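You operate a simulated robot arm through the tools that you are given. There is no shell and no other tool. Be economical: measure what you need, move in short steps, check, and stop when the job is done.

The job below is to be done with a simulated robot arm. You get a single attempt, and the scene is never put back.

TASK
Shut and bolt the door, then dry the air to 65 % or less.
Fine: run the dehumidifier till the meter shows it, then switch it off; keep clear under the door.

It is judged by the outcome, as a careful person would: the job done as asked, and still so three seconds after it is handed in. It fails if anything else is knocked over, pushed out of place, dropped, spilled or broken.

THE ROBOT
A 7-joint arm with a two-finger parallel gripper, fixed in place. Base frame: the origin is at the foot of the arm, x ahead of it, y to its left, z up. Readings come in mm, degrees, newtons and seconds.
With the tool pointing down near the work surface it reaches from about 440 to 920 mm from the base axis. Its first joint turns from -115.0 to 115.0 degrees. Payload 3.91 kg.
The TCP is the grasp point between the finger pads, 30 mm short of the fingertips. In the tool frame z runs along the fingers and y along their closing line. The gripper opens to 110 mm. The fingers are 20 mm wide and 10 mm thick; the gripper's body (48 by 112 mm) begins 55 mm behind the TCP.
Orientation is that of the tool frame in the base frame, as a unit quaternion [w, x, y, z]. With the fingers straight down and closing along the base's y, the tool's x points along the base's -x, its y along +y and its z along -z.

THE INTERFACE
- The arm moves only by the tool send_rows. Its argument "rows" is text: rows parted by semicolons, each of 7 numbers parted by spaces: the shift along the base's x, y, z in units of 200 mm (1.0 is 200 mm), then the turn, a rotation vector about the base's x, y, z in units of 90 degrees (1.0 is 90 degrees), then the gripper command, from -1 (fully open) to 1 (shut), values between in proportion. In form: x y z rx ry rz hand; .... A call has 1 to 20 rows; each row is the pose to reach, as a shift and turn from the pose commanded when the call began. A call with a number of a shift or a turn outside -1 to 1 is refused whole. Rows are played at 5 a second. More than 50 mm and 8.6 degrees between two rows, or a gripper value outside its range, and nothing of the call is played. Where a pose cannot be reached the arm comes as near as it can. A force on the tool above 50 N (or 10 N above the force at the start of the call, whichever is more), or a blocked arm, ends the call early, and 0.2 s more pass. Each finger travels about 153 mm/s and halts on what it meets, pressing with about 35 N; the grip force reading is that of the motor and also rises with nothing between the fingers. The clock runs only during rows and for 0.2 s after the last one: add rows that repeat a pose to give the fingers time. It gives the time, the measured TCP pose, the force on the tool (base axes), the opening and the grip force at its end, in the units of the frame above (readings bear some noise), with the torque about the TCP (base axes, N m) and any sound that the robot's microphone picked up.
- Cameras (640 x 400 px; columns grow to the right, rows downward): "scene" is fixed at [224.3, 654.4, 1737.4]; the picture's right is [-0.91, -0.41, 0.00], its down [-0.18, 0.40, -0.90] and it looks along [0.37, -0.82, -0.44] (base axes); focal length 369 px, centre (320, 200). "wrist" rides on the gripper at [72, 17, -103] in the tool frame; the picture's right is [-0.23, 0.97, 0.00], its down [-0.76, -0.18, -0.62] and it looks along [-0.61, -0.14, 0.78] (tool axes); focal length 222 px, centre (320, 200). There is no depth. A picture from a camera that has moved, and an enlarged one, comes with that camera's place and axes in the base frame and with its lens. The place of the scene camera against the robot may be out by one fixed shift of up to 25 mm in any direction.
- snapshot(camera): a new picture of that camera. The clock stands still meanwhile.
- move_column(by): slides the trunk up (or, below 0, down) by that many mm; the arm rides with it, the base frame stays. It gives what a move gives, with no picture.
- close_up(camera, box): a new picture of the part [left, top, right, bottom] of that camera's present view, enlarged. The clock stands still meanwhile.
- sign_off(): hands the job in; it is judged then, once.

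Work in short steps. Places have to be worked out from the pictures, the camera data and where the tool is seen: move nearer, look again, correct. Check each grasp and each placing, and mend what went wrong. You have 120 turns and 64 pictures in all, those below and enlarged ones among them. Open the gripper and draw the arm clear of the work before you hand the job in, unless the task says otherwise; then end with one line.

The tools are called after "Emit:" by a JSON object that holds its "op" and its "data". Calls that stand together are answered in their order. send_rows: Moves the arm, as the interface text tells. Its arguments: {"type":"object","properties":{"rows":{"type":"string"}},"required":["rows"]} The other tools are called the same way: move_column (by) slides the trunk up or down; snapshot (camera) takes a picture; close_up (camera, box) takes an enlarged picture of a part of a camera's view; sign_off () hands the job in.

At the start:

```text
t: 0.0
eef_pos: [591.5, -307.7, 1406.9]
tool_rot: [0.001, 0.001, 1.0, 0.0]
ft_force: [0.6, 0.5, -0.2]
moment: [-0.01, 0.03, -0.03]
opening: 109.9
finger_force: 0.1
trunk travel left (down, up): [-775.0, 215.0]
```

scene: 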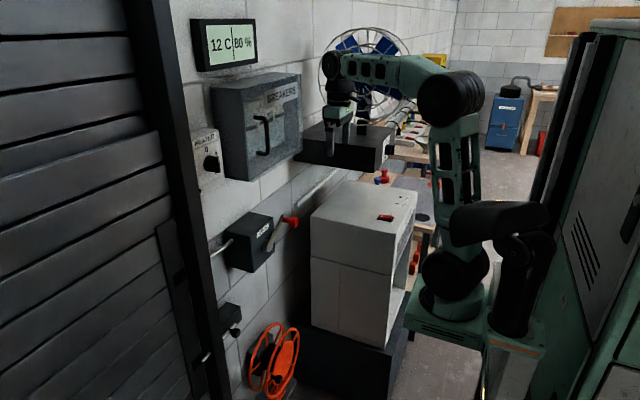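
wrist: 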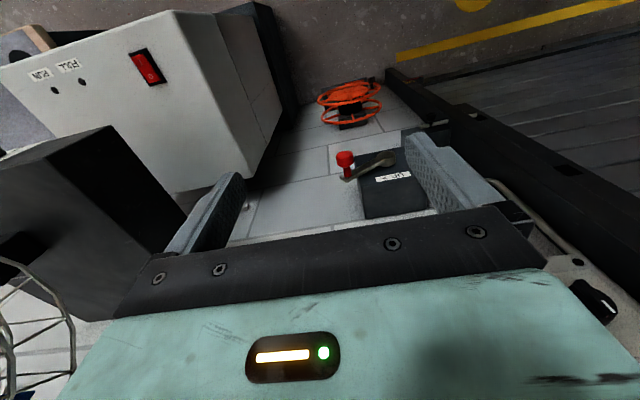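

I start by looking closer at the door, crank box, bolt and dehumidifier.

Emit:
{"op": "close_up", "data": {"camera": "scene", "box": [140, 180, 300, 400]}}

Emit:
{"op": "close_up", "data": {"camera": "scene", "box": [180, 10, 440, 260]}}

Emit:
{"op": "close_up", "data": {"camera": "wrist", "box": [300, 60, 640, 330]}}

```text
1.82 times, centred on (220, 290) of scene
camera zoom: at [224.3, 654.4, 1737.4], right [-0.91, -0.41, 0.0], down [-0.18, 0.4, -0.9], along [0.37, -0.82, -0.44], focal length 672 px, centre (502, 36)
```

zoom: 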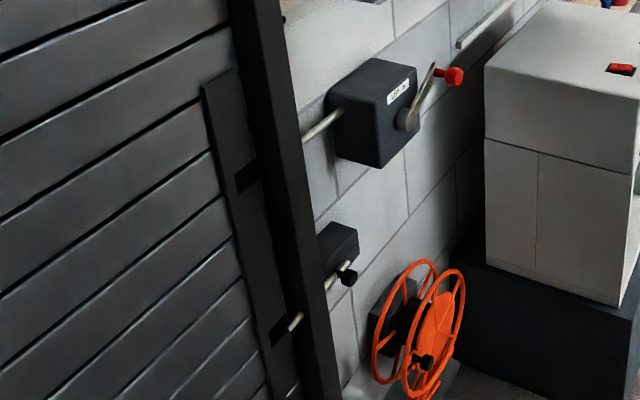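

```text
1.60 times, centred on (310, 135) of scene
camera zoom: at [224.3, 654.4, 1737.4], right [-0.91, -0.41, 0.0], down [-0.18, 0.4, -0.9], along [0.37, -0.82, -0.44], focal length 591 px, centre (336, 304)
```

zoom: 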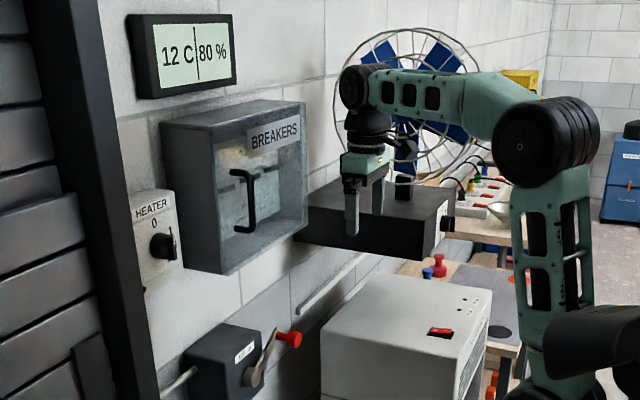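

```text
1.48 times, centred on (470, 195) of wrist
camera zoom: at [518.9, -291.5, 1510.3], right [0.23, 0.97, 0.0], down [0.76, -0.18, 0.62], along [0.61, -0.14, -0.78], focal length 329 px, centre (98, 207)
```

zoom: 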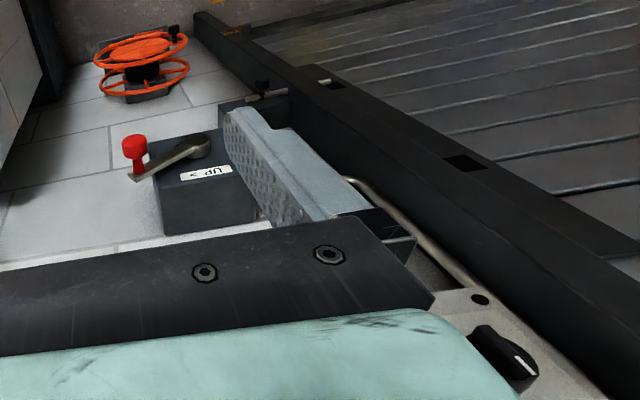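

The door seems to be a roller door in the wall at +x with a bolt at about (820,-13,840) and the crank at about (770,-290,1090). I shift the arm toward +y for a look at the door's lower part.

Emit:
{"op": "send_rows", "data": {"rows": "0 0.2 0 0 0 0 -1; 0 0.4 0 0 0 0 -1; 0 0.6 0 0 0 0 -1; 0 0.8 0 0 0 0 -1; 0 1 0 0 0 0 -1"}}

Emit:
{"op": "snapshot", "data": {"camera": "wrist"}}

```text
t: 1.2
eef_pos: [591.8, -108.1, 1407.5]
tool_rot: [-0.001, 0.001, 1.0, 0.0]
ft_force: [-0.3, 0.1, -0.4]
moment: [0.03, 0.02, -0.01]
opening: 109.8
finger_force: 0.0
trunk travel left (down, up): [-775.0, 215.0]
```

```text
58 pictures are left
camera wrist: at [518.7, -91.1, 1511.3], right [0.23, 0.97, 0.0], down [0.76, -0.18, 0.62], along [0.61, -0.14, -0.78], focal length 222 px, centre (320, 200)
```

wrist: 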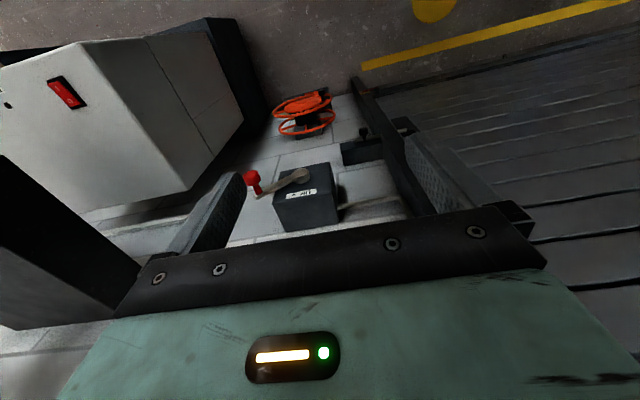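

The door's lower end lies past the yellow floor line; I go down with the trunk for a nearer view.

Emit:
{"op": "move_column", "data": {"by": -300}}

Emit:
{"op": "send_rows", "data": {"rows": "0 0.2 0 0 0 0 -1; 0 0.4 0 0 0 0 -1; 0 0.6 0 0 0 0 -1; 0 0.8 0 0 0 0 -1; 0 1 0 0 0 0 -1"}}

Emit:
{"op": "snapshot", "data": {"camera": "wrist"}}

Emit:
{"op": "snapshot", "data": {"camera": "scene"}}

```text
t: 4.2
eef_pos: [591.0, -106.2, 1107.1]
tool_rot: [0.001, 0.001, 1.0, 0.001]
ft_force: [0.5, 0.3, 0.3]
moment: [0.0, -0.03, 0.0]
opening: 109.8
finger_force: 0.1
trunk travel left (down, up): [-475.0, 515.0]
```

```text
t: 5.4
eef_pos: [591.0, 93.4, 1108.0]
tool_rot: [0.001, 0.001, 1.0, 0.0]
ft_force: [0.3, -0.3, 0.1]
moment: [0.02, 0.02, -0.03]
opening: 109.8
finger_force: 0.1
trunk travel left (down, up): [-475.0, 515.0]
```

```text
57 pictures are left
camera wrist: at [518.9, 108.7, 1211.9], right [0.23, 0.97, 0.0], down [0.76, -0.18, 0.62], along [0.61, -0.14, -0.78], focal length 222 px, centre (320, 200)
```

wrist: 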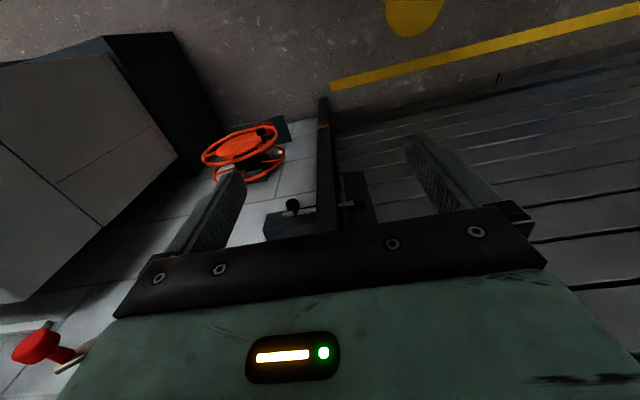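

```text
56 pictures are left
```

scene: 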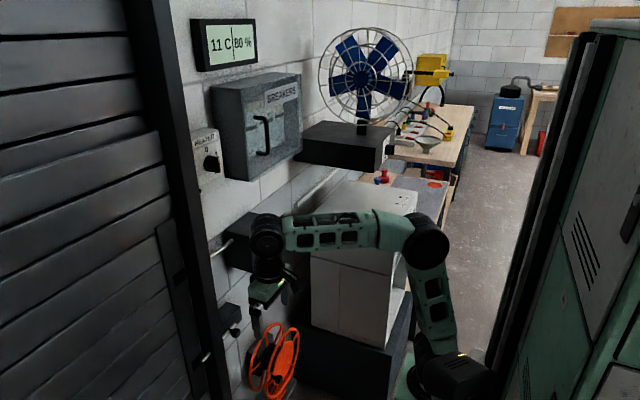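

The bolt rod appears to pass the rail; I enlarge it.

Emit:
{"op": "close_up", "data": {"camera": "wrist", "box": [240, 60, 440, 260]}}

Emit:
{"op": "close_up", "data": {"camera": "wrist", "box": [320, 0, 640, 200]}}

```text
2.00 times, centred on (340, 160) of wrist
camera zoom: at [518.9, 108.7, 1211.9], right [0.23, 0.97, 0.0], down [0.76, -0.18, 0.62], along [0.61, -0.14, -0.78], focal length 444 px, centre (280, 280)
```

zoom: 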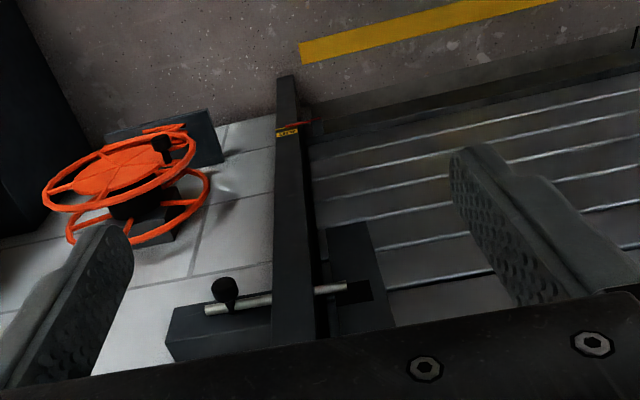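

```text
2.00 times, centred on (480, 100) of wrist
camera zoom: at [518.9, 108.7, 1211.9], right [0.23, 0.97, 0.0], down [0.76, -0.18, 0.62], along [0.61, -0.14, -0.78], focal length 444 px, centre (0, 400)
```

zoom: 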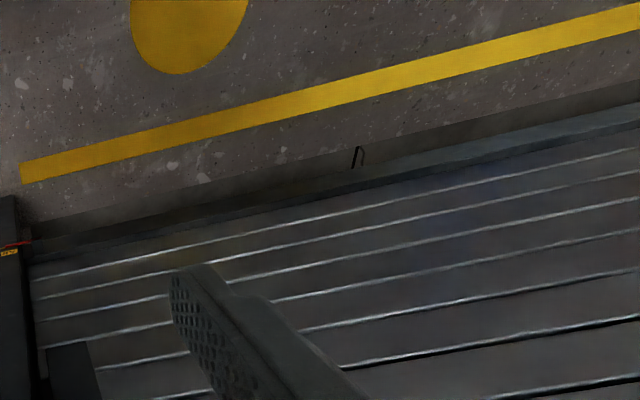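

There's a small dark thing under the door's edge and a red/yellow mark at the rail's foot. I go closer to see both, moving +y and lower.

Emit:
{"op": "move_column", "data": {"by": -300}}

Emit:
{"op": "send_rows", "data": {"rows": "0 0.2 0 0 0 0 -1; 0 0.4 0 0 0 0 -1; 0 0.5 0 0 0 0 -1"}}

Emit:
{"op": "snapshot", "data": {"camera": "wrist"}}

```text
t: 8.4
eef_pos: [592.4, 92.9, 806.8]
tool_rot: [0.0, 0.001, 1.0, -0.001]
ft_force: [-0.2, -0.3, 0.6]
moment: [0.01, 0.02, 0.0]
opening: 110.1
finger_force: 0.0
trunk travel left (down, up): [-175.0, 815.0]
```

```text
t: 9.2
eef_pos: [592.3, 192.2, 808.3]
tool_rot: [0.001, 0.0, 1.0, 0.0]
ft_force: [-0.6, -0.8, 0.3]
moment: [-0.01, 0.02, 0.03]
opening: 110.0
finger_force: 0.1
trunk travel left (down, up): [-175.0, 815.0]
```

```text
53 pictures are left
camera wrist: at [519.1, 208.8, 911.7], right [0.23, 0.97, 0.0], down [0.76, -0.18, 0.62], along [0.61, -0.14, -0.78], focal length 222 px, centre (320, 200)
```

wrist: 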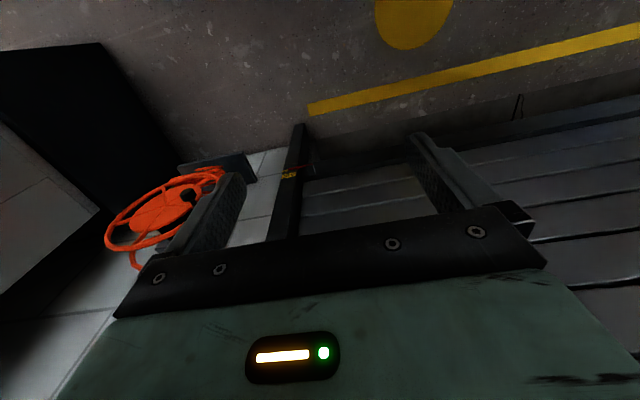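

Emit:
{"op": "close_up", "data": {"camera": "wrist", "box": [260, 80, 580, 220]}}

Emit:
{"op": "close_up", "data": {"camera": "wrist", "box": [480, 70, 560, 130]}}

```text
2.00 times, centred on (420, 150) of wrist
camera zoom: at [519.1, 208.8, 911.7], right [0.23, 0.97, 0.0], down [0.76, -0.18, 0.62], along [0.61, -0.14, -0.78], focal length 444 px, centre (120, 300)
```

zoom: 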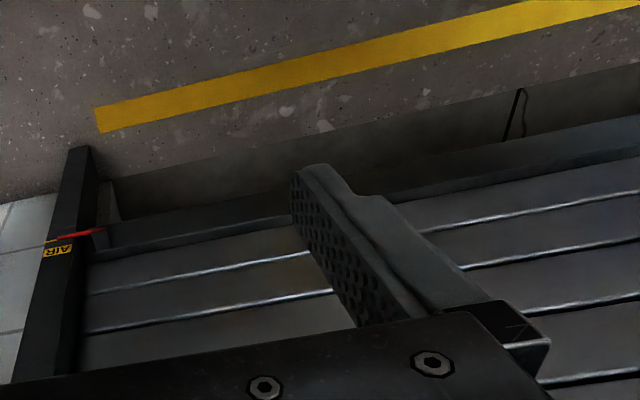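

```text
6.67 times, centred on (520, 100) of wrist
camera zoom: at [519.1, 208.8, 911.7], right [0.23, 0.97, 0.0], down [0.76, -0.18, 0.62], along [0.61, -0.14, -0.78], focal length 1481 px, centre (-1013, 867)
```

zoom: 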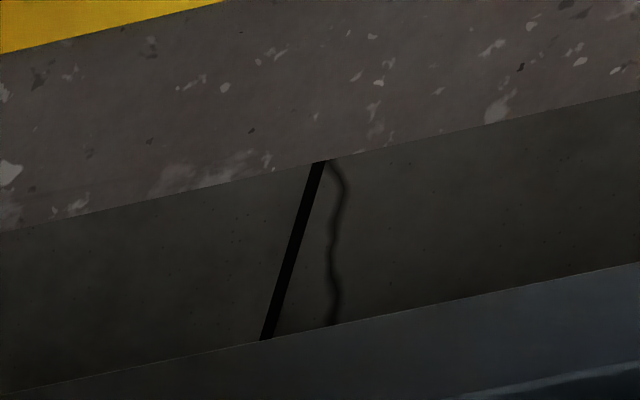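

The AIR mark tells that the door is bolted at the airing position: unbolt, crank down, bolt in the upper hole. The knob sits near (812,-20,841). I raise the trunk, move in front of it and tilt the tool forward by 45°.

Emit:
{"op": "move_column", "data": {"by": 130}}

Emit:
{"op": "send_rows", "data": {"rows": "0 -0.2 0 0 -0.09 0 -1; 0 -0.4 0 0 -0.18 0 -1; 0 -0.6 0 0 -0.27 0 -1; 0 -0.8 0 0 -0.36 0 -1; 0 -1 0 0 -0.45 0 -1; 0 -1 0 0 -0.5 0 -1"}}

Emit:
{"op": "snapshot", "data": {"camera": "wrist"}}

```text
t: 10.8
eef_pos: [591.6, 192.3, 938.5]
tool_rot: [0.001, 0.001, 1.0, 0.001]
ft_force: [-0.9, -0.2, 0.8]
moment: [0.01, 0.02, 0.02]
opening: 109.8
finger_force: 0.0
trunk travel left (down, up): [-305.0, 685.0]
```

```text
t: 12.2
eef_pos: [596.2, -4.7, 933.7]
tool_rot: [0.384, 0.001, 0.923, 0.0]
ft_force: [0.0, 0.8, 0.2]
moment: [-0.03, -0.04, 0.0]
opening: 109.8
finger_force: 0.1
out of reach, approached as far as the arm can: row 6
trunk travel left (down, up): [-305.0, 685.0]
```

```text
50 pictures are left
camera wrist: at [472.6, 12.2, 955.5], right [0.16, 0.97, 0.16], down [0.1, -0.18, 0.98], along [0.98, -0.14, -0.12], focal length 222 px, centre (320, 200)
```

wrist: 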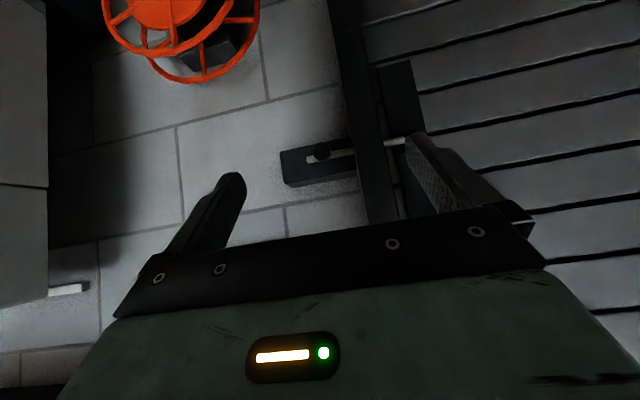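

The knob is confirmed near (812,-23,842). I approach along the tool axis to a stand-off and narrow the fingers.

Emit:
{"op": "send_rows", "data": {"rows": "0.2 -0.03 -0.03 0 0 0 -0.3; 0.4 -0.06 -0.06 0 0 0 0; 0.6 -0.085 -0.1 0 0 0 0.09; 0.72 -0.085 -0.1 0 0 0 0.09; 0.72 -0.085 -0.1 0 0 0 0.09"}}

Emit:
{"op": "snapshot", "data": {"camera": "wrist"}}

```text
t: 13.4
eef_pos: [741.0, -21.0, 913.3]
tool_rot: [0.383, 0.001, 0.924, -0.001]
ft_force: [0.3, -0.4, -0.2]
moment: [-0.01, 0.01, 0.01]
opening: 50.4
finger_force: 0.1
trunk travel left (down, up): [-305.0, 685.0]
```

```text
49 pictures are left
camera wrist: at [616.5, -5.7, 935.7], right [0.16, 0.97, 0.16], down [0.1, -0.18, 0.98], along [0.98, -0.14, -0.12], focal length 222 px, centre (320, 200)
```

wrist: 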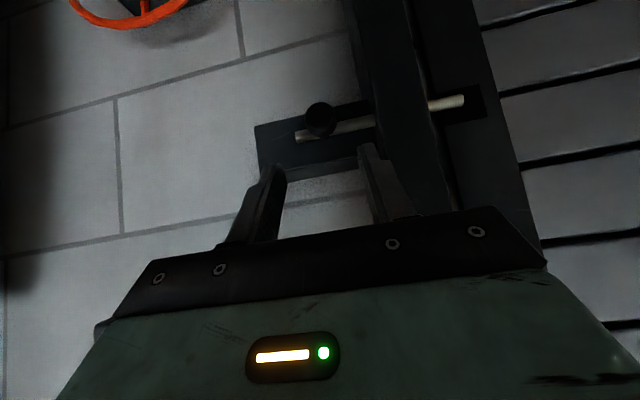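

I go in with the fingers straddling the knob, slightly offset from the rail.

Emit:
{"op": "send_rows", "data": {"rows": "0.1 -0.045 -0.1 0 0 0 0.09; 0.2 -0.045 -0.21 0 0 0 0.09; 0.29 -0.045 -0.31 0 0 0 0.09; 0.29 -0.045 -0.31 0 0 0 0.09"}}

Emit:
{"op": "snapshot", "data": {"camera": "wrist"}}

```text
t: 14.4
eef_pos: [799.8, -30.1, 850.6]
tool_rot: [0.384, 0.001, 0.924, 0.0]
ft_force: [0.1, -0.1, -0.5]
moment: [0.0, -0.01, -0.01]
opening: 50.2
finger_force: 0.1
trunk travel left (down, up): [-305.0, 685.0]
```

```text
48 pictures are left
camera wrist: at [674.7, -13.8, 873.1], right [0.16, 0.97, 0.16], down [0.1, -0.18, 0.98], along [0.98, -0.14, -0.12], focal length 222 px, centre (320, 200)
```

wrist: 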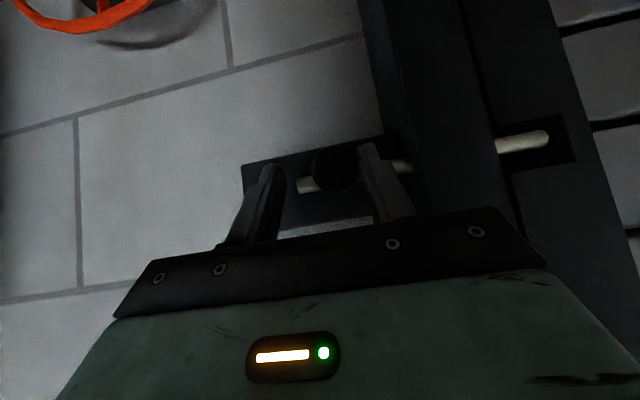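

The knob is between the fingers; I drag it toward -y to draw the bolt.

Emit:
{"op": "send_rows", "data": {"rows": "0 -0.1 0 0 0 0 0.09; 0 -0.2 0 0 0 0 0.09; 0 -0.3 0 0 0 0 0.09; 0 -0.4 0 0 0 0 0.09; 0 -0.4 0 0 0 0 0.09"}}

Emit:
{"op": "snapshot", "data": {"camera": "wrist"}}

```text
t: 15.3
eef_pos: [799.4, -79.4, 850.4]
tool_rot: [0.385, -0.011, 0.923, 0.01]
ft_force: [10.4, 34.5, -4.9]
moment: [0.24, -0.22, 0.13]
opening: 67.4
finger_force: 17.3
trunk travel left (down, up): [-305.0, 685.0]
stopped in row 4: the force on the tool passed its limit at 57 N (the readings are from after the stop); the commanded pose is now the measured one
```

```text
47 pictures are left
camera wrist: at [674.2, -68.4, 872.8], right [0.13, 0.98, 0.17], down [0.1, -0.19, 0.98], along [0.99, -0.11, -0.12], focal length 222 px, centre (320, 200)
```

wrist: 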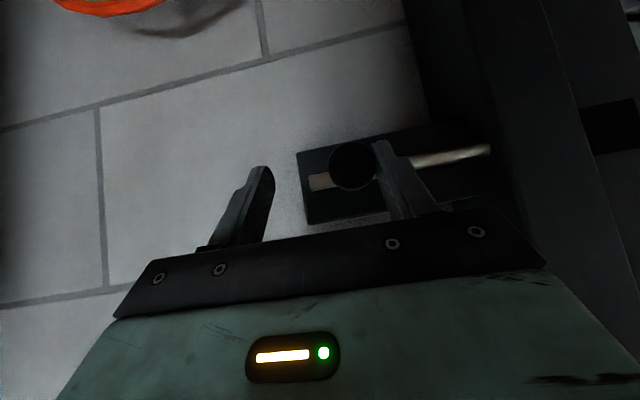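

The bolt has hit its end stop and the door's slot is now empty. I back out, leaving the bolt drawn.

Emit:
{"op": "send_rows", "data": {"rows": "-0.02 -0.01 0.02 0 0 0 0.09; -0.12 -0.01 0.12 0 0 0 0.0; -0.3 -0.01 0.3 0 0 0 0.0; -0.5 -0.01 0.4 0 0 0 0"}}

Emit:
{"op": "snapshot", "data": {"camera": "wrist"}}

```text
refused: row 3 steps farther than a row can; nothing moved
```

```text
46 pictures are left
camera wrist: at [674.2, -68.4, 872.8], right [0.13, 0.98, 0.17], down [0.1, -0.19, 0.98], along [0.99, -0.11, -0.12], focal length 222 px, centre (320, 200)
```

wrist: 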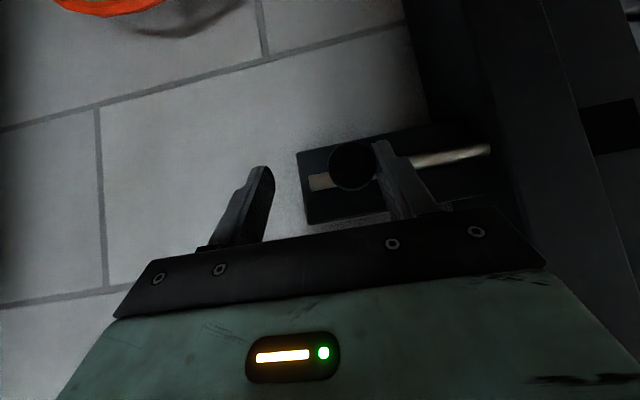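

The row step was too big; I resend in smaller ones.

Emit:
{"op": "send_rows", "data": {"rows": "-0.02 0.02 0.02 0 0 0 0.09; -0.15 0.02 0.15 0 0 0 0.0; -0.3 0.02 0.3 0 0 0 0.0; -0.5 0.02 0.4 0 0 0 0"}}

Emit:
{"op": "snapshot", "data": {"camera": "wrist"}}

```text
t: 16.3
eef_pos: [697.4, -83.3, 931.4]
tool_rot: [0.384, -0.006, 0.923, 0.006]
ft_force: [-0.5, 0.2, -0.4]
moment: [-0.01, 0.02, -0.02]
opening: 54.9
finger_force: 0.0
trunk travel left (down, up): [-305.0, 685.0]
```

```text
45 pictures are left
camera wrist: at [572.9, -70.4, 953.5], right [0.14, 0.98, 0.17], down [0.1, -0.18, 0.98], along [0.98, -0.12, -0.12], focal length 222 px, centre (320, 200)
```

wrist: 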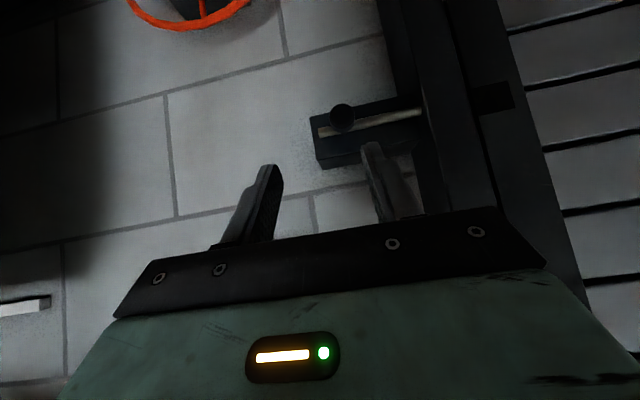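

The bolt stays drawn. Now I raise the trunk to the crank's height to look at it squarely.

Emit:
{"op": "send_rows", "data": {"rows": "-0.2 -0.1 0 0 0 0 -0.3; -0.4 -0.25 0 0 0 0 -0.6; -0.4 -0.45 0 0 0 0 -0.6; -0.4 -0.65 0 0 0 0 -0.6"}}

Emit:
{"op": "move_column", "data": {"by": 190}}

Emit:
{"op": "snapshot", "data": {"camera": "wrist"}}

```text
t: 17.3
eef_pos: [618.9, -214.8, 931.6]
tool_rot: [0.384, -0.007, 0.923, 0.008]
ft_force: [-0.5, 0.1, -0.7]
moment: [-0.01, 0.0, -0.01]
opening: 87.9
finger_force: 0.0
out of reach, approached as far as the arm can: row 2
trunk travel left (down, up): [-305.0, 685.0]
```

```text
t: 19.4
eef_pos: [618.5, -213.2, 1120.7]
tool_rot: [0.384, -0.007, 0.923, 0.007]
ft_force: [0.9, 0.5, 0.0]
moment: [0.03, 0.01, 0.0]
opening: 88.0
finger_force: 0.1
trunk travel left (down, up): [-495.0, 495.0]
```

```text
44 pictures are left
camera wrist: at [493.7, -200.5, 1143.4], right [0.14, 0.98, 0.17], down [0.1, -0.18, 0.98], along [0.99, -0.12, -0.12], focal length 222 px, centre (320, 200)
```

wrist: 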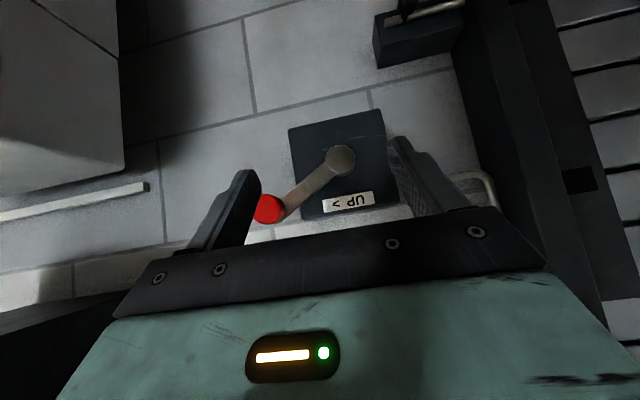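

The label puts UP clockwise (seen facing the wall), so closing is anticlockwise. Hub about (785,-200,1059), knob about (744,-290,1107). I move to a stand-off from the knob.

Emit:
{"op": "send_rows", "data": {"rows": "0 -0.2 0.1 0 0 0 -0.27; 0.15 -0.38 0.18 0 0 0 -0.27; 0.35 -0.38 0.18 0 0 0 -0.27; 0.35 -0.38 0.18 0 0 0 -0.27"}}

Emit:
{"op": "snapshot", "data": {"camera": "wrist"}}

```text
t: 20.4
eef_pos: [688.7, -290.0, 1156.1]
tool_rot: [0.384, -0.007, 0.923, 0.007]
ft_force: [0.3, 0.6, -0.1]
moment: [-0.05, 0.0, -0.02]
opening: 69.9
finger_force: 0.1
trunk travel left (down, up): [-495.0, 495.0]
```

```text
43 pictures are left
camera wrist: at [564.5, -276.7, 1179.0], right [0.14, 0.98, 0.17], down [0.1, -0.18, 0.98], along [0.99, -0.12, -0.12], focal length 222 px, centre (320, 200)
```

wrist: 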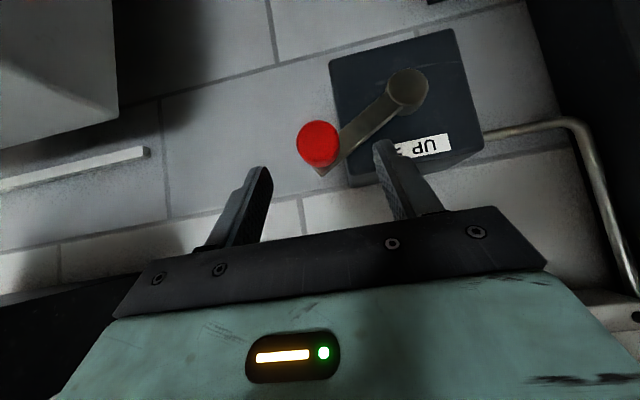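

Knob is at about (744,-291,1108), aligned between the fingers. I move in and close.

Emit:
{"op": "send_rows", "data": {"rows": "0.13 0 -0.12 0 0 0 -0.27; 0.27 0 -0.24 0 0 0 -0.27; 0.27 0 -0.24 0 0 0 1; 0.27 0 -0.24 0 0 0 1; 0.27 0 -0.24 0 0 0 1"}}

Emit:
{"op": "snapshot", "data": {"camera": "wrist"}}

```text
t: 21.6
eef_pos: [742.3, -290.5, 1108.3]
tool_rot: [0.385, -0.007, 0.923, 0.006]
ft_force: [6.6, -4.2, -1.4]
moment: [-0.28, -0.43, -0.05]
opening: 32.9
finger_force: 45.0
trunk travel left (down, up): [-495.0, 495.0]
```

```text
42 pictures are left
camera wrist: at [618.7, -276.9, 1131.0], right [0.14, 0.98, 0.17], down [0.1, -0.18, 0.98], along [0.98, -0.12, -0.12], focal length 222 px, centre (320, 200)
```

wrist: 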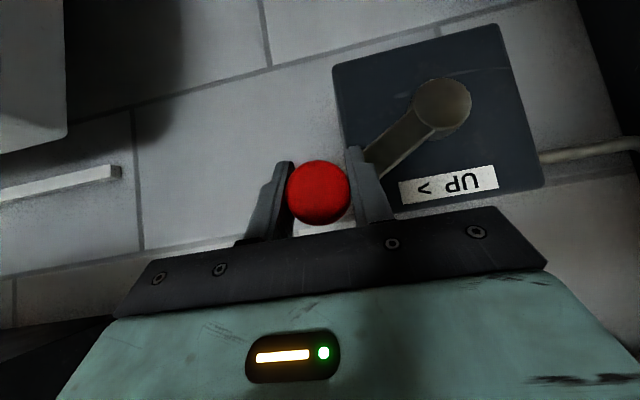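

Firm hold on the knob. I crank anticlockwise 40° as a test around hub (y -198, z 1058), radius 105.

Emit:
{"op": "send_rows", "data": {"rows": "0 0.0505 0.0763 0 0 0 1; 0 0.1135 0.1427 0 0 0 1; 0 0.187 0.197 0 0 0 1; 0 0.269 0.238 0 0 0 1; 0 0.269 0.238 0 0 0 1"}}

Emit:
{"op": "snapshot", "data": {"camera": "wrist"}}

Emit:
{"op": "snapshot", "data": {"camera": "scene"}}

```text
t: 22.8
eef_pos: [742.0, -233.8, 1158.0]
tool_rot: [0.385, -0.008, 0.923, 0.008]
ft_force: [-2.7, -3.3, 9.1]
moment: [-0.12, 0.53, 0.25]
opening: 33.3
finger_force: 44.9
trunk travel left (down, up): [-495.0, 495.0]
```

```text
41 pictures are left
camera wrist: at [617.5, -221.5, 1180.0], right [0.14, 0.98, 0.17], down [0.1, -0.18, 0.98], along [0.99, -0.12, -0.12], focal length 222 px, centre (320, 200)
```

wrist: 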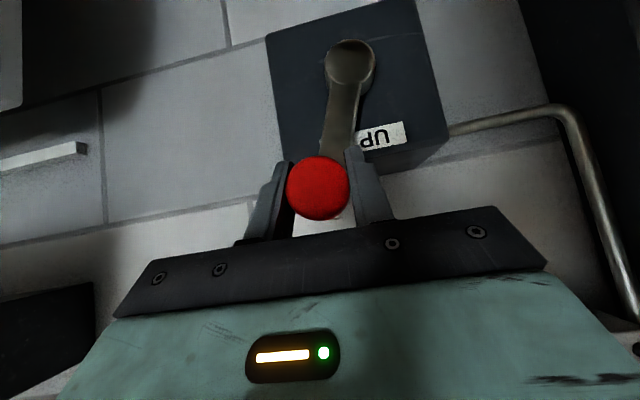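

```text
40 pictures are left
```

scene: 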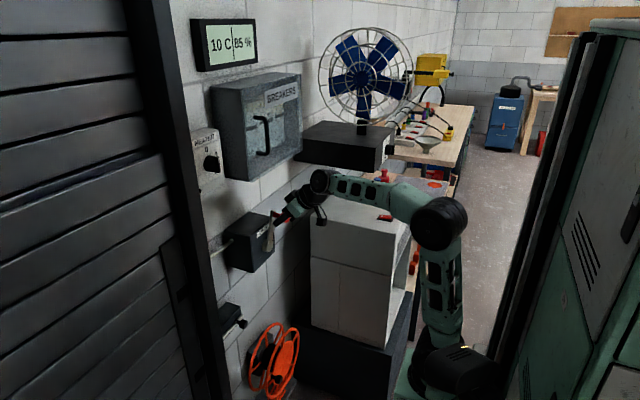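

The door went down with little force. I continue 80° anticlockwise.

Emit:
{"op": "send_rows", "data": {"rows": "0 0.0877 0.026 0 0 0 1; 0 0.1787 0.0364 0 0 0 1; 0 0.27 0.0308 0 0 0 1; 0 0.359 0.0094 0 0 0 1; 0 0.443 -0.0271 0 0 0 1; 0 0.519 -0.0776 0 0 0 1; 0 0.5856 -0.1406 0 0 0 1; 0 0.640 -0.2141 0 0 0 1; 0 0.640 -0.2141 0 0 0 1"}}

Emit:
{"op": "snapshot", "data": {"camera": "scene"}}

Emit:
{"op": "snapshot", "data": {"camera": "wrist"}}

```text
t: 24.8
eef_pos: [743.0, -108.1, 1111.8]
tool_rot: [0.381, -0.008, 0.924, 0.008]
ft_force: [-6.3, -6.7, -7.6]
moment: [-0.01, 0.45, 0.17]
opening: 33.1
finger_force: 45.0
trunk travel left (down, up): [-495.0, 495.0]
```

```text
39 pictures are left
```

scene: 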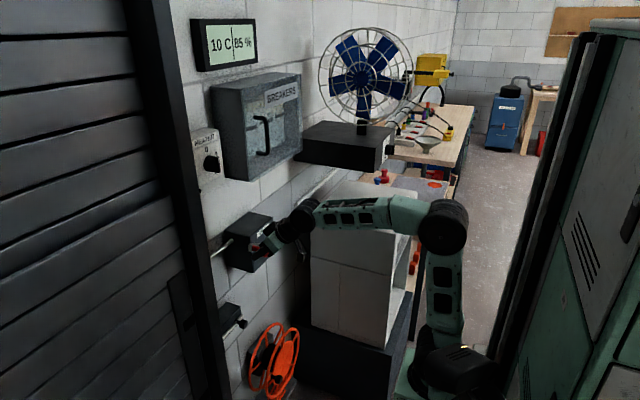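

```text
38 pictures are left
camera wrist: at [618.0, -94.2, 1134.8], right [0.14, 0.98, 0.17], down [0.1, -0.18, 0.98], along [0.98, -0.12, -0.13], focal length 222 px, centre (320, 200)
```

wrist: 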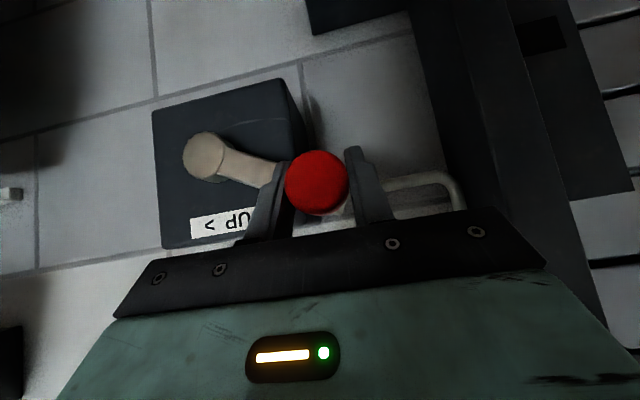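

The door is about 60% of the way. I continue another 50°.

Emit:
{"op": "send_rows", "data": {"rows": "0 0.0408 -0.0819 0 0 0 1; 0 0.0668 -0.1696 0 0 0 1; 0 0.0772 -0.2606 0 0 0 1; 0 0.0716 -0.3519 0 0 0 1; 0 0.0502 -0.4409 0 0 0 1; 0 0.0502 -0.4409 0 0 0 1"}}

Emit:
{"op": "snapshot", "data": {"camera": "scene"}}

```text
t: 26.2
eef_pos: [741.8, -99.8, 1025.9]
tool_rot: [0.385, -0.007, 0.923, 0.008]
ft_force: [5.2, -15.9, 6.1]
moment: [-0.06, -0.05, 0.07]
opening: 33.1
finger_force: 44.3
trunk travel left (down, up): [-495.0, 495.0]
```

```text
37 pictures are left
```

scene: 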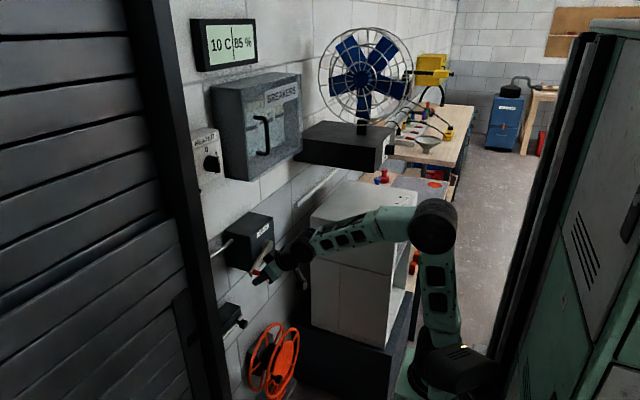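

Nearly there; I continue, expecting the door's bottom stop to end it.

Emit:
{"op": "send_rows", "data": {"rows": "0 -0.0465 -0.084 0 0 0 1; 0 -0.102 -0.16 0 0 0 1; 0 -0.165 -0.2267 0 0 0 1; 0 -0.2335 -0.281 0 0 0 1; 0 -0.2335 -0.281 0 0 0 1"}}

Emit:
{"op": "snapshot", "data": {"camera": "scene"}}

```text
t: 27.4
eef_pos: [742.5, -144.3, 965.2]
tool_rot: [0.38, -0.008, 0.925, 0.009]
ft_force: [-0.6, 11.9, -29.9]
moment: [0.05, 0.49, 0.05]
opening: 33.1
finger_force: 44.8
trunk travel left (down, up): [-495.0, 495.0]
```

```text
36 pictures are left
```

scene: 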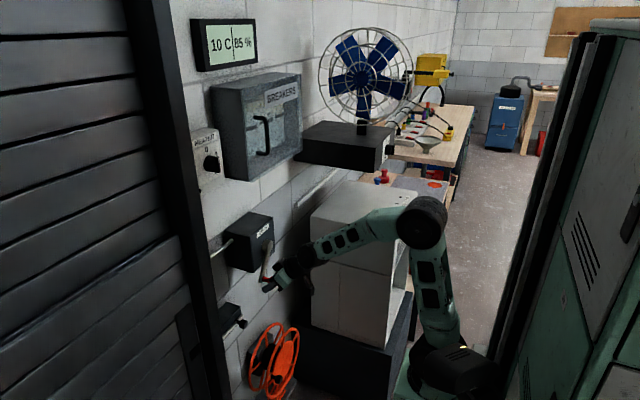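

The door is near its end; I enlarge the bolt and the door's slot to check.

Emit:
{"op": "close_up", "data": {"camera": "scene", "box": [150, 280, 270, 400]}}

Emit:
{"op": "snapshot", "data": {"camera": "wrist"}}

```text
3.33 times, centred on (210, 340) of scene
camera zoom: at [224.3, 654.4, 1737.4], right [-0.91, -0.41, 0.0], down [-0.18, 0.4, -0.9], along [0.37, -0.82, -0.44], focal length 1231 px, centre (687, -267)
```

zoom: 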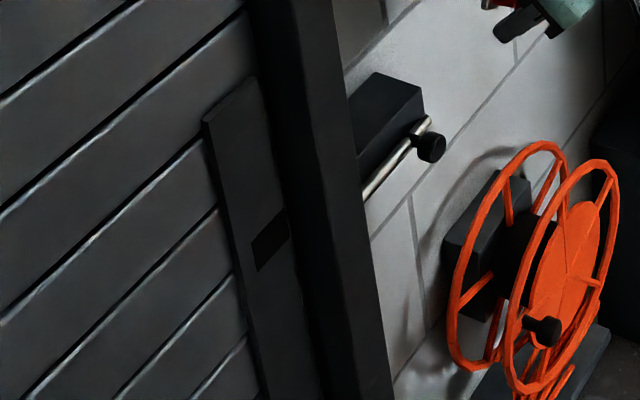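

```text
34 pictures are left
camera wrist: at [617.0, -131.1, 988.7], right [0.14, 0.98, 0.17], down [0.11, -0.18, 0.98], along [0.98, -0.12, -0.13], focal length 222 px, centre (320, 200)
```

wrist: 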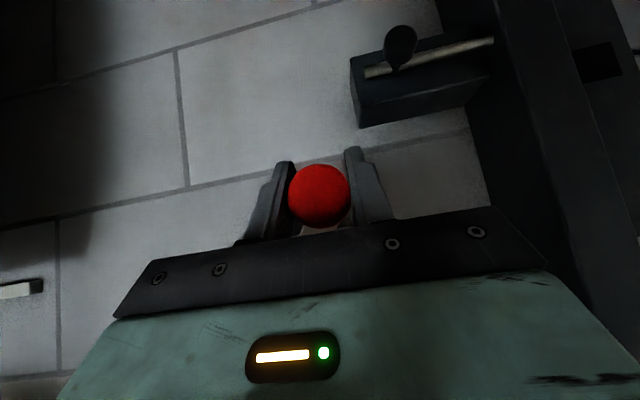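

The slot still has to sink about 9 px in the scene picture, about 20-25° more crank.

Emit:
{"op": "send_rows", "data": {"rows": "0 -0.04 -0.02 0 0 0 1; 0 -0.0804 -0.0397 0 0 0 1; 0 -0.125 -0.053 0 0 0 1; 0 -0.1665 -0.065 0 0 0 1; 0 -0.1665 -0.065 0 0 0 1"}}

Emit:
{"op": "close_up", "data": {"camera": "scene", "box": [150, 280, 270, 400]}}

Emit:
{"op": "snapshot", "data": {"camera": "wrist"}}

```text
t: 28.6
eef_pos: [741.9, -180.5, 958.7]
tool_rot: [0.387, -0.005, 0.922, 0.005]
ft_force: [-11.7, 1.3, -3.4]
moment: [-0.12, 1.07, 0.12]
opening: 33.1
finger_force: 44.8
trunk travel left (down, up): [-495.0, 495.0]
```

```text
3.33 times, centred on (210, 340) of scene
camera zoom: at [224.3, 654.4, 1737.4], right [-0.91, -0.41, 0.0], down [-0.18, 0.4, -0.9], along [0.37, -0.82, -0.44], focal length 1231 px, centre (687, -267)
```

zoom: 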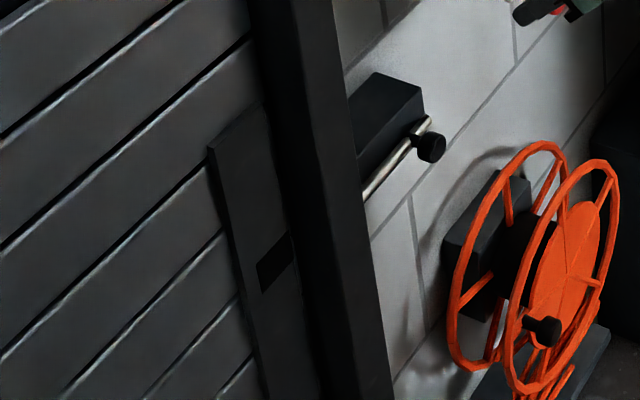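

```text
32 pictures are left
camera wrist: at [617.4, -166.4, 979.6], right [0.14, 0.98, 0.17], down [0.09, -0.18, 0.98], along [0.98, -0.13, -0.12], focal length 222 px, centre (320, 200)
```

wrist: 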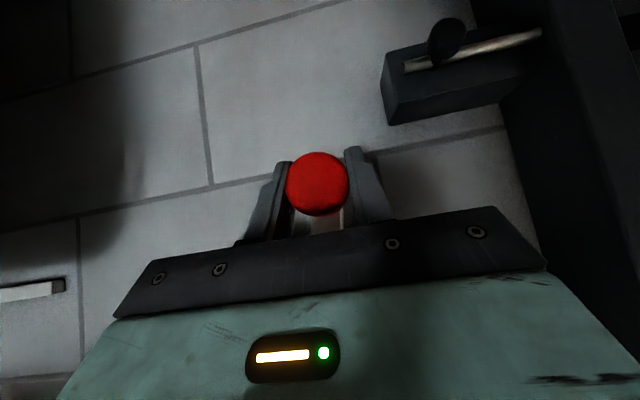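

About 7-10° more to go; proceed gently.

Emit:
{"op": "send_rows", "data": {"rows": "0 -0.025 -0.004 0 0 0 1; 0 -0.05 -0.007 0 0 0 1; 0 -0.075 -0.01 0 0 0 1; 0 -0.1 -0.011 0 0 0 1; 0 -0.1 -0.011 0 0 0 1"}}

Emit:
{"op": "close_up", "data": {"camera": "scene", "box": [150, 280, 270, 400]}}

```text
t: 29.8
eef_pos: [742.3, -198.9, 955.2]
tool_rot: [0.385, -0.007, 0.923, 0.007]
ft_force: [-6.1, 6.4, -3.9]
moment: [-0.32, -0.02, 0.08]
opening: 33.2
finger_force: 45.8
trunk travel left (down, up): [-495.0, 495.0]
```

```text
3.33 times, centred on (210, 340) of scene
camera zoom: at [224.3, 654.4, 1737.4], right [-0.91, -0.41, 0.0], down [-0.18, 0.4, -0.9], along [0.37, -0.82, -0.44], focal length 1231 px, centre (687, -267)
```

zoom: 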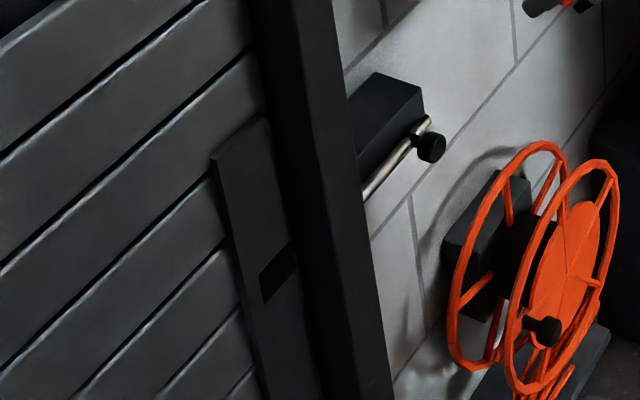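

Almost aligned. A few degrees more to feel whether the door is on its stop.

Emit:
{"op": "send_rows", "data": {"rows": "0 -0.02 0.001 0 0 0 1; 0 -0.04 0.002 0 0 0 1; 0 -0.055 0.003 0 0 0 1; 0 -0.055 0.003 0 0 0 1"}}

Emit:
{"op": "close_up", "data": {"camera": "scene", "box": [150, 280, 270, 400]}}

```text
t: 30.9
eef_pos: [744.1, -200.3, 955.2]
tool_rot: [0.384, -0.015, 0.923, 0.013]
ft_force: [4.4, 17.9, 0.5]
moment: [0.04, -0.25, -0.31]
opening: 33.3
finger_force: 45.3
trunk travel left (down, up): [-495.0, 495.0]
stopped in row 4: the force on the tool passed its limit at 50 N (the readings are from after the stop); the commanded pose is now the measured one
```

```text
3.33 times, centred on (210, 340) of scene
camera zoom: at [224.3, 654.4, 1737.4], right [-0.91, -0.41, 0.0], down [-0.18, 0.4, -0.9], along [0.37, -0.82, -0.44], focal length 1231 px, centre (687, -267)
```

zoom: 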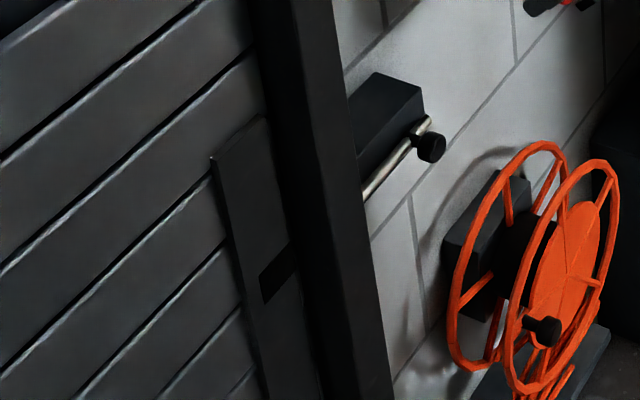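

The door hit its stop: it is shut. I release the crank and back out.

Emit:
{"op": "send_rows", "data": {"rows": "0 0 0 0 0 0 -0.3; 0 0 0 0 0 0 -0.3; -0.15 0 0.1 0 0 0 -0.3; -0.32 0 0.2 0 0 0 -0.3; -0.45 0.1 0.2 0 0 0 0"}}

Emit:
{"op": "snapshot", "data": {"camera": "scene"}}

Emit:
{"op": "snapshot", "data": {"camera": "wrist"}}

```text
t: 32.1
eef_pos: [651.5, -183.5, 993.4]
tool_rot: [0.383, -0.014, 0.923, 0.012]
ft_force: [0.2, -0.1, -1.0]
moment: [0.01, -0.02, 0.01]
opening: 55.1
finger_force: 0.1
trunk travel left (down, up): [-495.0, 495.0]
```

```text
29 pictures are left
```

scene: 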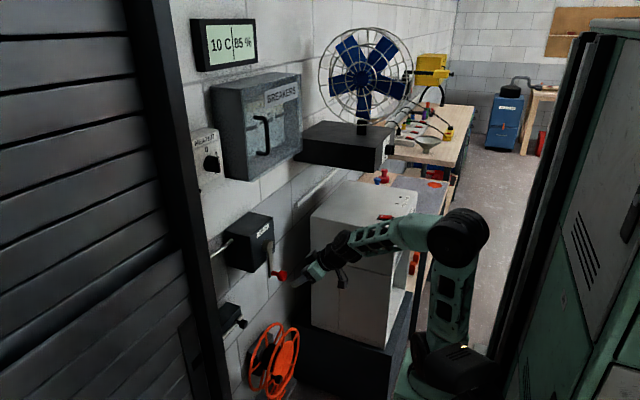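

```text
28 pictures are left
camera wrist: at [526.9, -171.5, 1016.8], right [0.13, 0.98, 0.17], down [0.1, -0.18, 0.98], along [0.99, -0.11, -0.12], focal length 222 px, centre (320, 200)
```

wrist: 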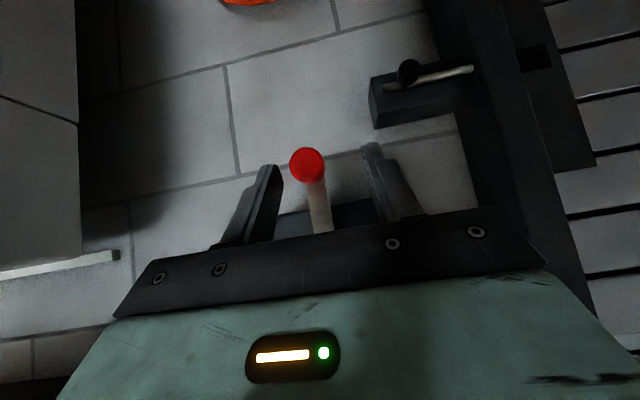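

The slot lines up with the bolt rod. I move beside the bolt with closed fingers, left of the knob (knob now at y≈-57).

Emit:
{"op": "send_rows", "data": {"rows": "0 0.2 0 0 0 0 1; 0 0.4 0 0 0 0 1; 0 0.47 0 0 0 0 1"}}

Emit:
{"op": "move_column", "data": {"by": -90}}

Emit:
{"op": "send_rows", "data": {"rows": "0.2 0 0 0 0 0 1; 0.44 0 0 0 0 0 1; 0.58 0 -0.13 0 0 0 1; 0.715 0 -0.26 0 0 0 1; 0.715 0 -0.26 0 0 0 1"}}

Emit:
{"op": "snapshot", "data": {"camera": "wrist"}}

```text
t: 32.9
eef_pos: [652.3, -88.7, 994.8]
tool_rot: [0.384, -0.013, 0.923, 0.012]
ft_force: [1.0, -0.5, 0.0]
moment: [0.01, 0.01, -0.03]
opening: 0.0
finger_force: 35.0
trunk travel left (down, up): [-495.0, 495.0]
```

```text
t: 34.1
eef_pos: [652.7, -89.2, 904.3]
tool_rot: [0.384, -0.013, 0.923, 0.011]
ft_force: [0.5, -0.1, 0.4]
moment: [-0.01, -0.03, -0.02]
opening: 0.1
finger_force: 34.9
trunk travel left (down, up): [-405.0, 585.0]
```

```text
t: 35.4
eef_pos: [796.1, -89.0, 852.8]
tool_rot: [0.383, -0.014, 0.923, 0.012]
ft_force: [-0.5, 0.5, 0.1]
moment: [-0.01, 0.0, -0.03]
opening: 0.0
finger_force: 35.2
trunk travel left (down, up): [-405.0, 585.0]
```

```text
27 pictures are left
camera wrist: at [671.5, -76.7, 875.3], right [0.13, 0.98, 0.17], down [0.1, -0.19, 0.98], along [0.99, -0.11, -0.12], focal length 222 px, centre (320, 200)
```

wrist: 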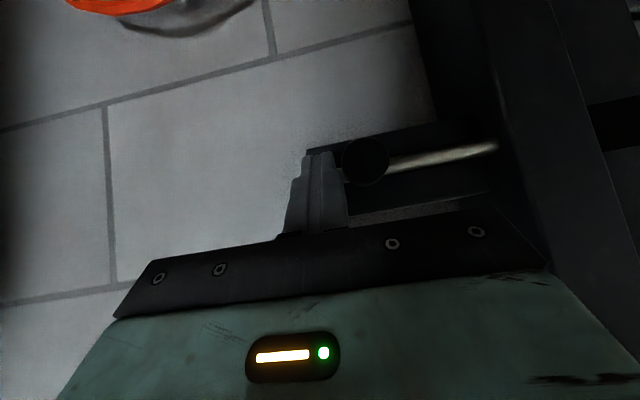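

Closed fingers stand just left of the knob; I push it toward +y until it stops.

Emit:
{"op": "send_rows", "data": {"rows": "0 0.08 0 0 0 0 1; 0 0.16 0 0 0 0 1; 0 0.24 0 0 0 0 1; 0 0.32 0 0 0 0 1; 0 0.38 0 0 0 0 1"}}

Emit:
{"op": "snapshot", "data": {"camera": "wrist"}}

```text
t: 36.4
eef_pos: [796.2, -42.6, 853.0]
tool_rot: [0.381, 0.0, 0.924, 0.0]
ft_force: [-5.9, -13.9, 4.4]
moment: [-0.14, 0.01, -0.22]
opening: 0.0
finger_force: 35.0
trunk travel left (down, up): [-405.0, 585.0]
stopped in row 5: the force on the tool passed its limit at 58 N (the readings are from after the stop); the commanded pose is now the measured one
```

```text
26 pictures are left
camera wrist: at [671.8, -26.4, 875.8], right [0.16, 0.97, 0.16], down [0.1, -0.18, 0.98], along [0.98, -0.14, -0.13], focal length 222 px, centre (320, 200)
```

wrist: 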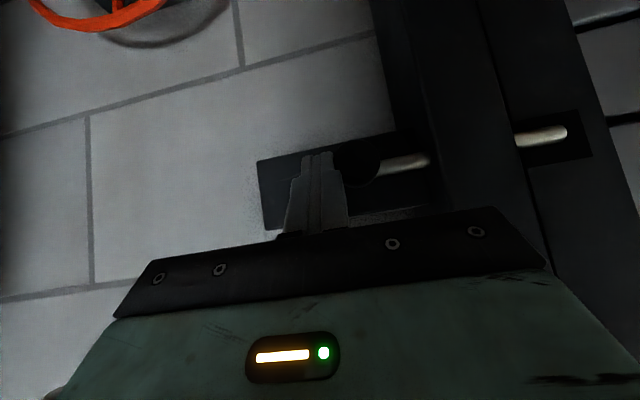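

The bolt is through the door's slot at its end stop. I back out, raise, and head to the dehumidifier.

Emit:
{"op": "send_rows", "data": {"rows": "-0.02 -0.03 0.02 0 0 0 1; -0.17 -0.03 0.17 0 0 0 1; -0.34 -0.03 0.3 0 0 0 1; -0.55 -0.03 0.35 0 0 0 1; -0.75 -0.03 0.35 0 0 0 1"}}

Emit:
{"op": "move_column", "data": {"by": 330}}

Emit:
{"op": "send_rows", "data": {"rows": "0 -0.2 0 0 0.09 0 1; 0 -0.4 0 0 0.18 0 1; 0 -0.6 0 0 0.27 0 1; 0 -0.8 0 0 0.36 0 1; 0 -1 0 0 0.45 0 1; 0 -1 0 0 0.5 0 1"}}

Emit:
{"op": "snapshot", "data": {"camera": "wrist"}}

Emit:
{"op": "snapshot", "data": {"camera": "scene"}}

```text
t: 37.6
eef_pos: [644.5, -44.8, 921.6]
tool_rot: [0.381, -0.002, 0.925, 0.001]
ft_force: [0.0, 0.4, 0.3]
moment: [0.06, -0.02, -0.01]
opening: 0.0
finger_force: 35.2
trunk travel left (down, up): [-405.0, 585.0]
```

```text
t: 40.9
eef_pos: [644.9, -45.6, 1251.8]
tool_rot: [0.381, -0.002, 0.924, 0.002]
ft_force: [0.6, 0.1, -0.4]
moment: [-0.03, -0.01, 0.0]
opening: 0.0
finger_force: 35.4
trunk travel left (down, up): [-735.0, 255.0]
```

```text
t: 42.3
eef_pos: [645.8, -245.1, 1251.6]
tool_rot: [-0.003, -0.001, 1.0, 0.002]
ft_force: [-0.2, -0.1, 0.9]
moment: [0.02, -0.02, -0.02]
opening: 0.2
finger_force: 35.1
trunk travel left (down, up): [-735.0, 255.0]
```

```text
25 pictures are left
camera wrist: at [572.5, -230.1, 1356.6], right [0.23, 0.97, 0.0], down [0.76, -0.18, 0.62], along [0.6, -0.14, -0.79], focal length 222 px, centre (320, 200)
```

wrist: 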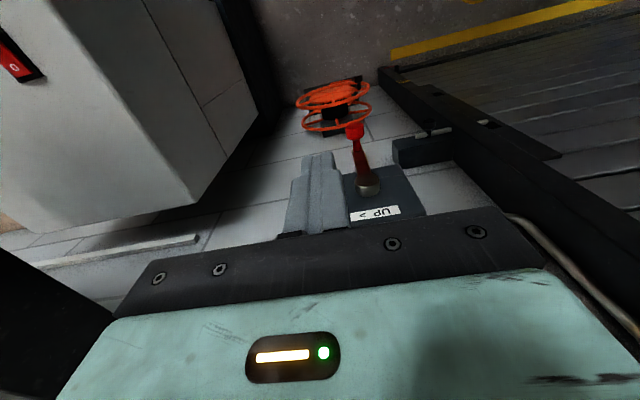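

```text
24 pictures are left
```

scene: 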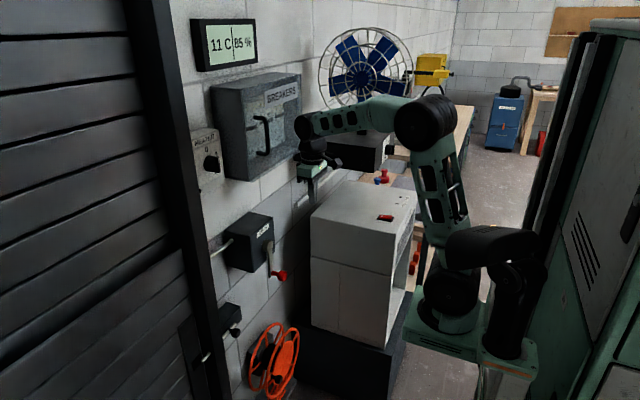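

Door shut and bolted. I look closer at the dehumidifier's panel and front.

Emit:
{"op": "close_up", "data": {"camera": "scene", "box": [300, 170, 450, 360]}}

Emit:
{"op": "close_up", "data": {"camera": "scene", "box": [365, 170, 425, 230]}}

```text
2.11 times, centred on (375, 265) of scene
camera zoom: at [224.3, 654.4, 1737.4], right [-0.91, -0.41, 0.0], down [-0.18, 0.4, -0.9], along [0.37, -0.82, -0.44], focal length 778 px, centre (204, 63)
```

zoom: 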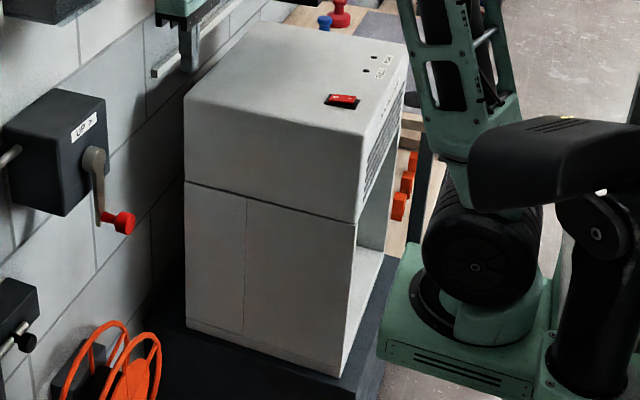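

```text
6.67 times, centred on (395, 200) of scene
camera zoom: at [224.3, 654.4, 1737.4], right [-0.91, -0.41, 0.0], down [-0.18, 0.4, -0.9], along [0.37, -0.82, -0.44], focal length 2462 px, centre (-180, 200)
```

zoom: 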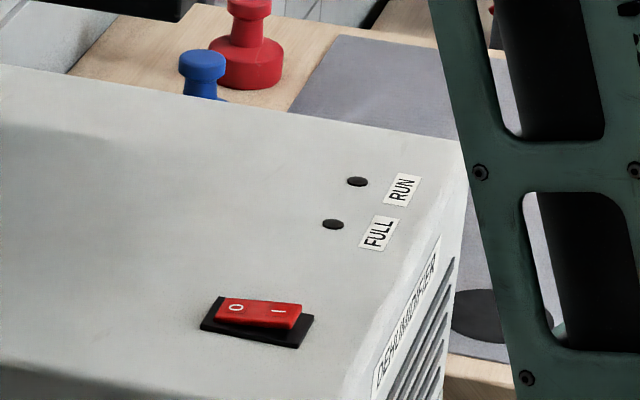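

The rocker shows 0 pressed (off), I-end toward -x; lamps are dark. I move the arm over toward the switch for a closer look.

Emit:
{"op": "send_rows", "data": {"rows": "-0.2 -0.1 0 0 0 0 1; -0.4 -0.2 0 0 0 0 1; -0.5 -0.4 0 0 0 0 1; -0.5 -0.6 0 0 0 0 1; -0.5 -0.8 0 0 0 0 1; -0.5 -1 0 0 0 0 1"}}

Emit:
{"op": "snapshot", "data": {"camera": "wrist"}}

```text
t: 43.7
eef_pos: [546.0, -444.8, 1251.1]
tool_rot: [-0.002, -0.001, 1.0, 0.001]
ft_force: [-0.9, 0.8, 0.4]
moment: [-0.01, 0.01, 0.01]
opening: 0.0
finger_force: 34.8
trunk travel left (down, up): [-735.0, 255.0]
```

```text
21 pictures are left
camera wrist: at [473.5, -430.6, 1356.3], right [0.22, 0.97, 0.0], down [0.76, -0.18, 0.62], along [0.61, -0.14, -0.78], focal length 222 px, centre (320, 200)
```

wrist: 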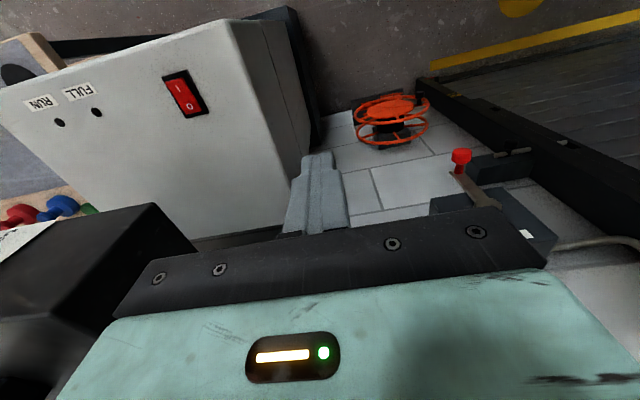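

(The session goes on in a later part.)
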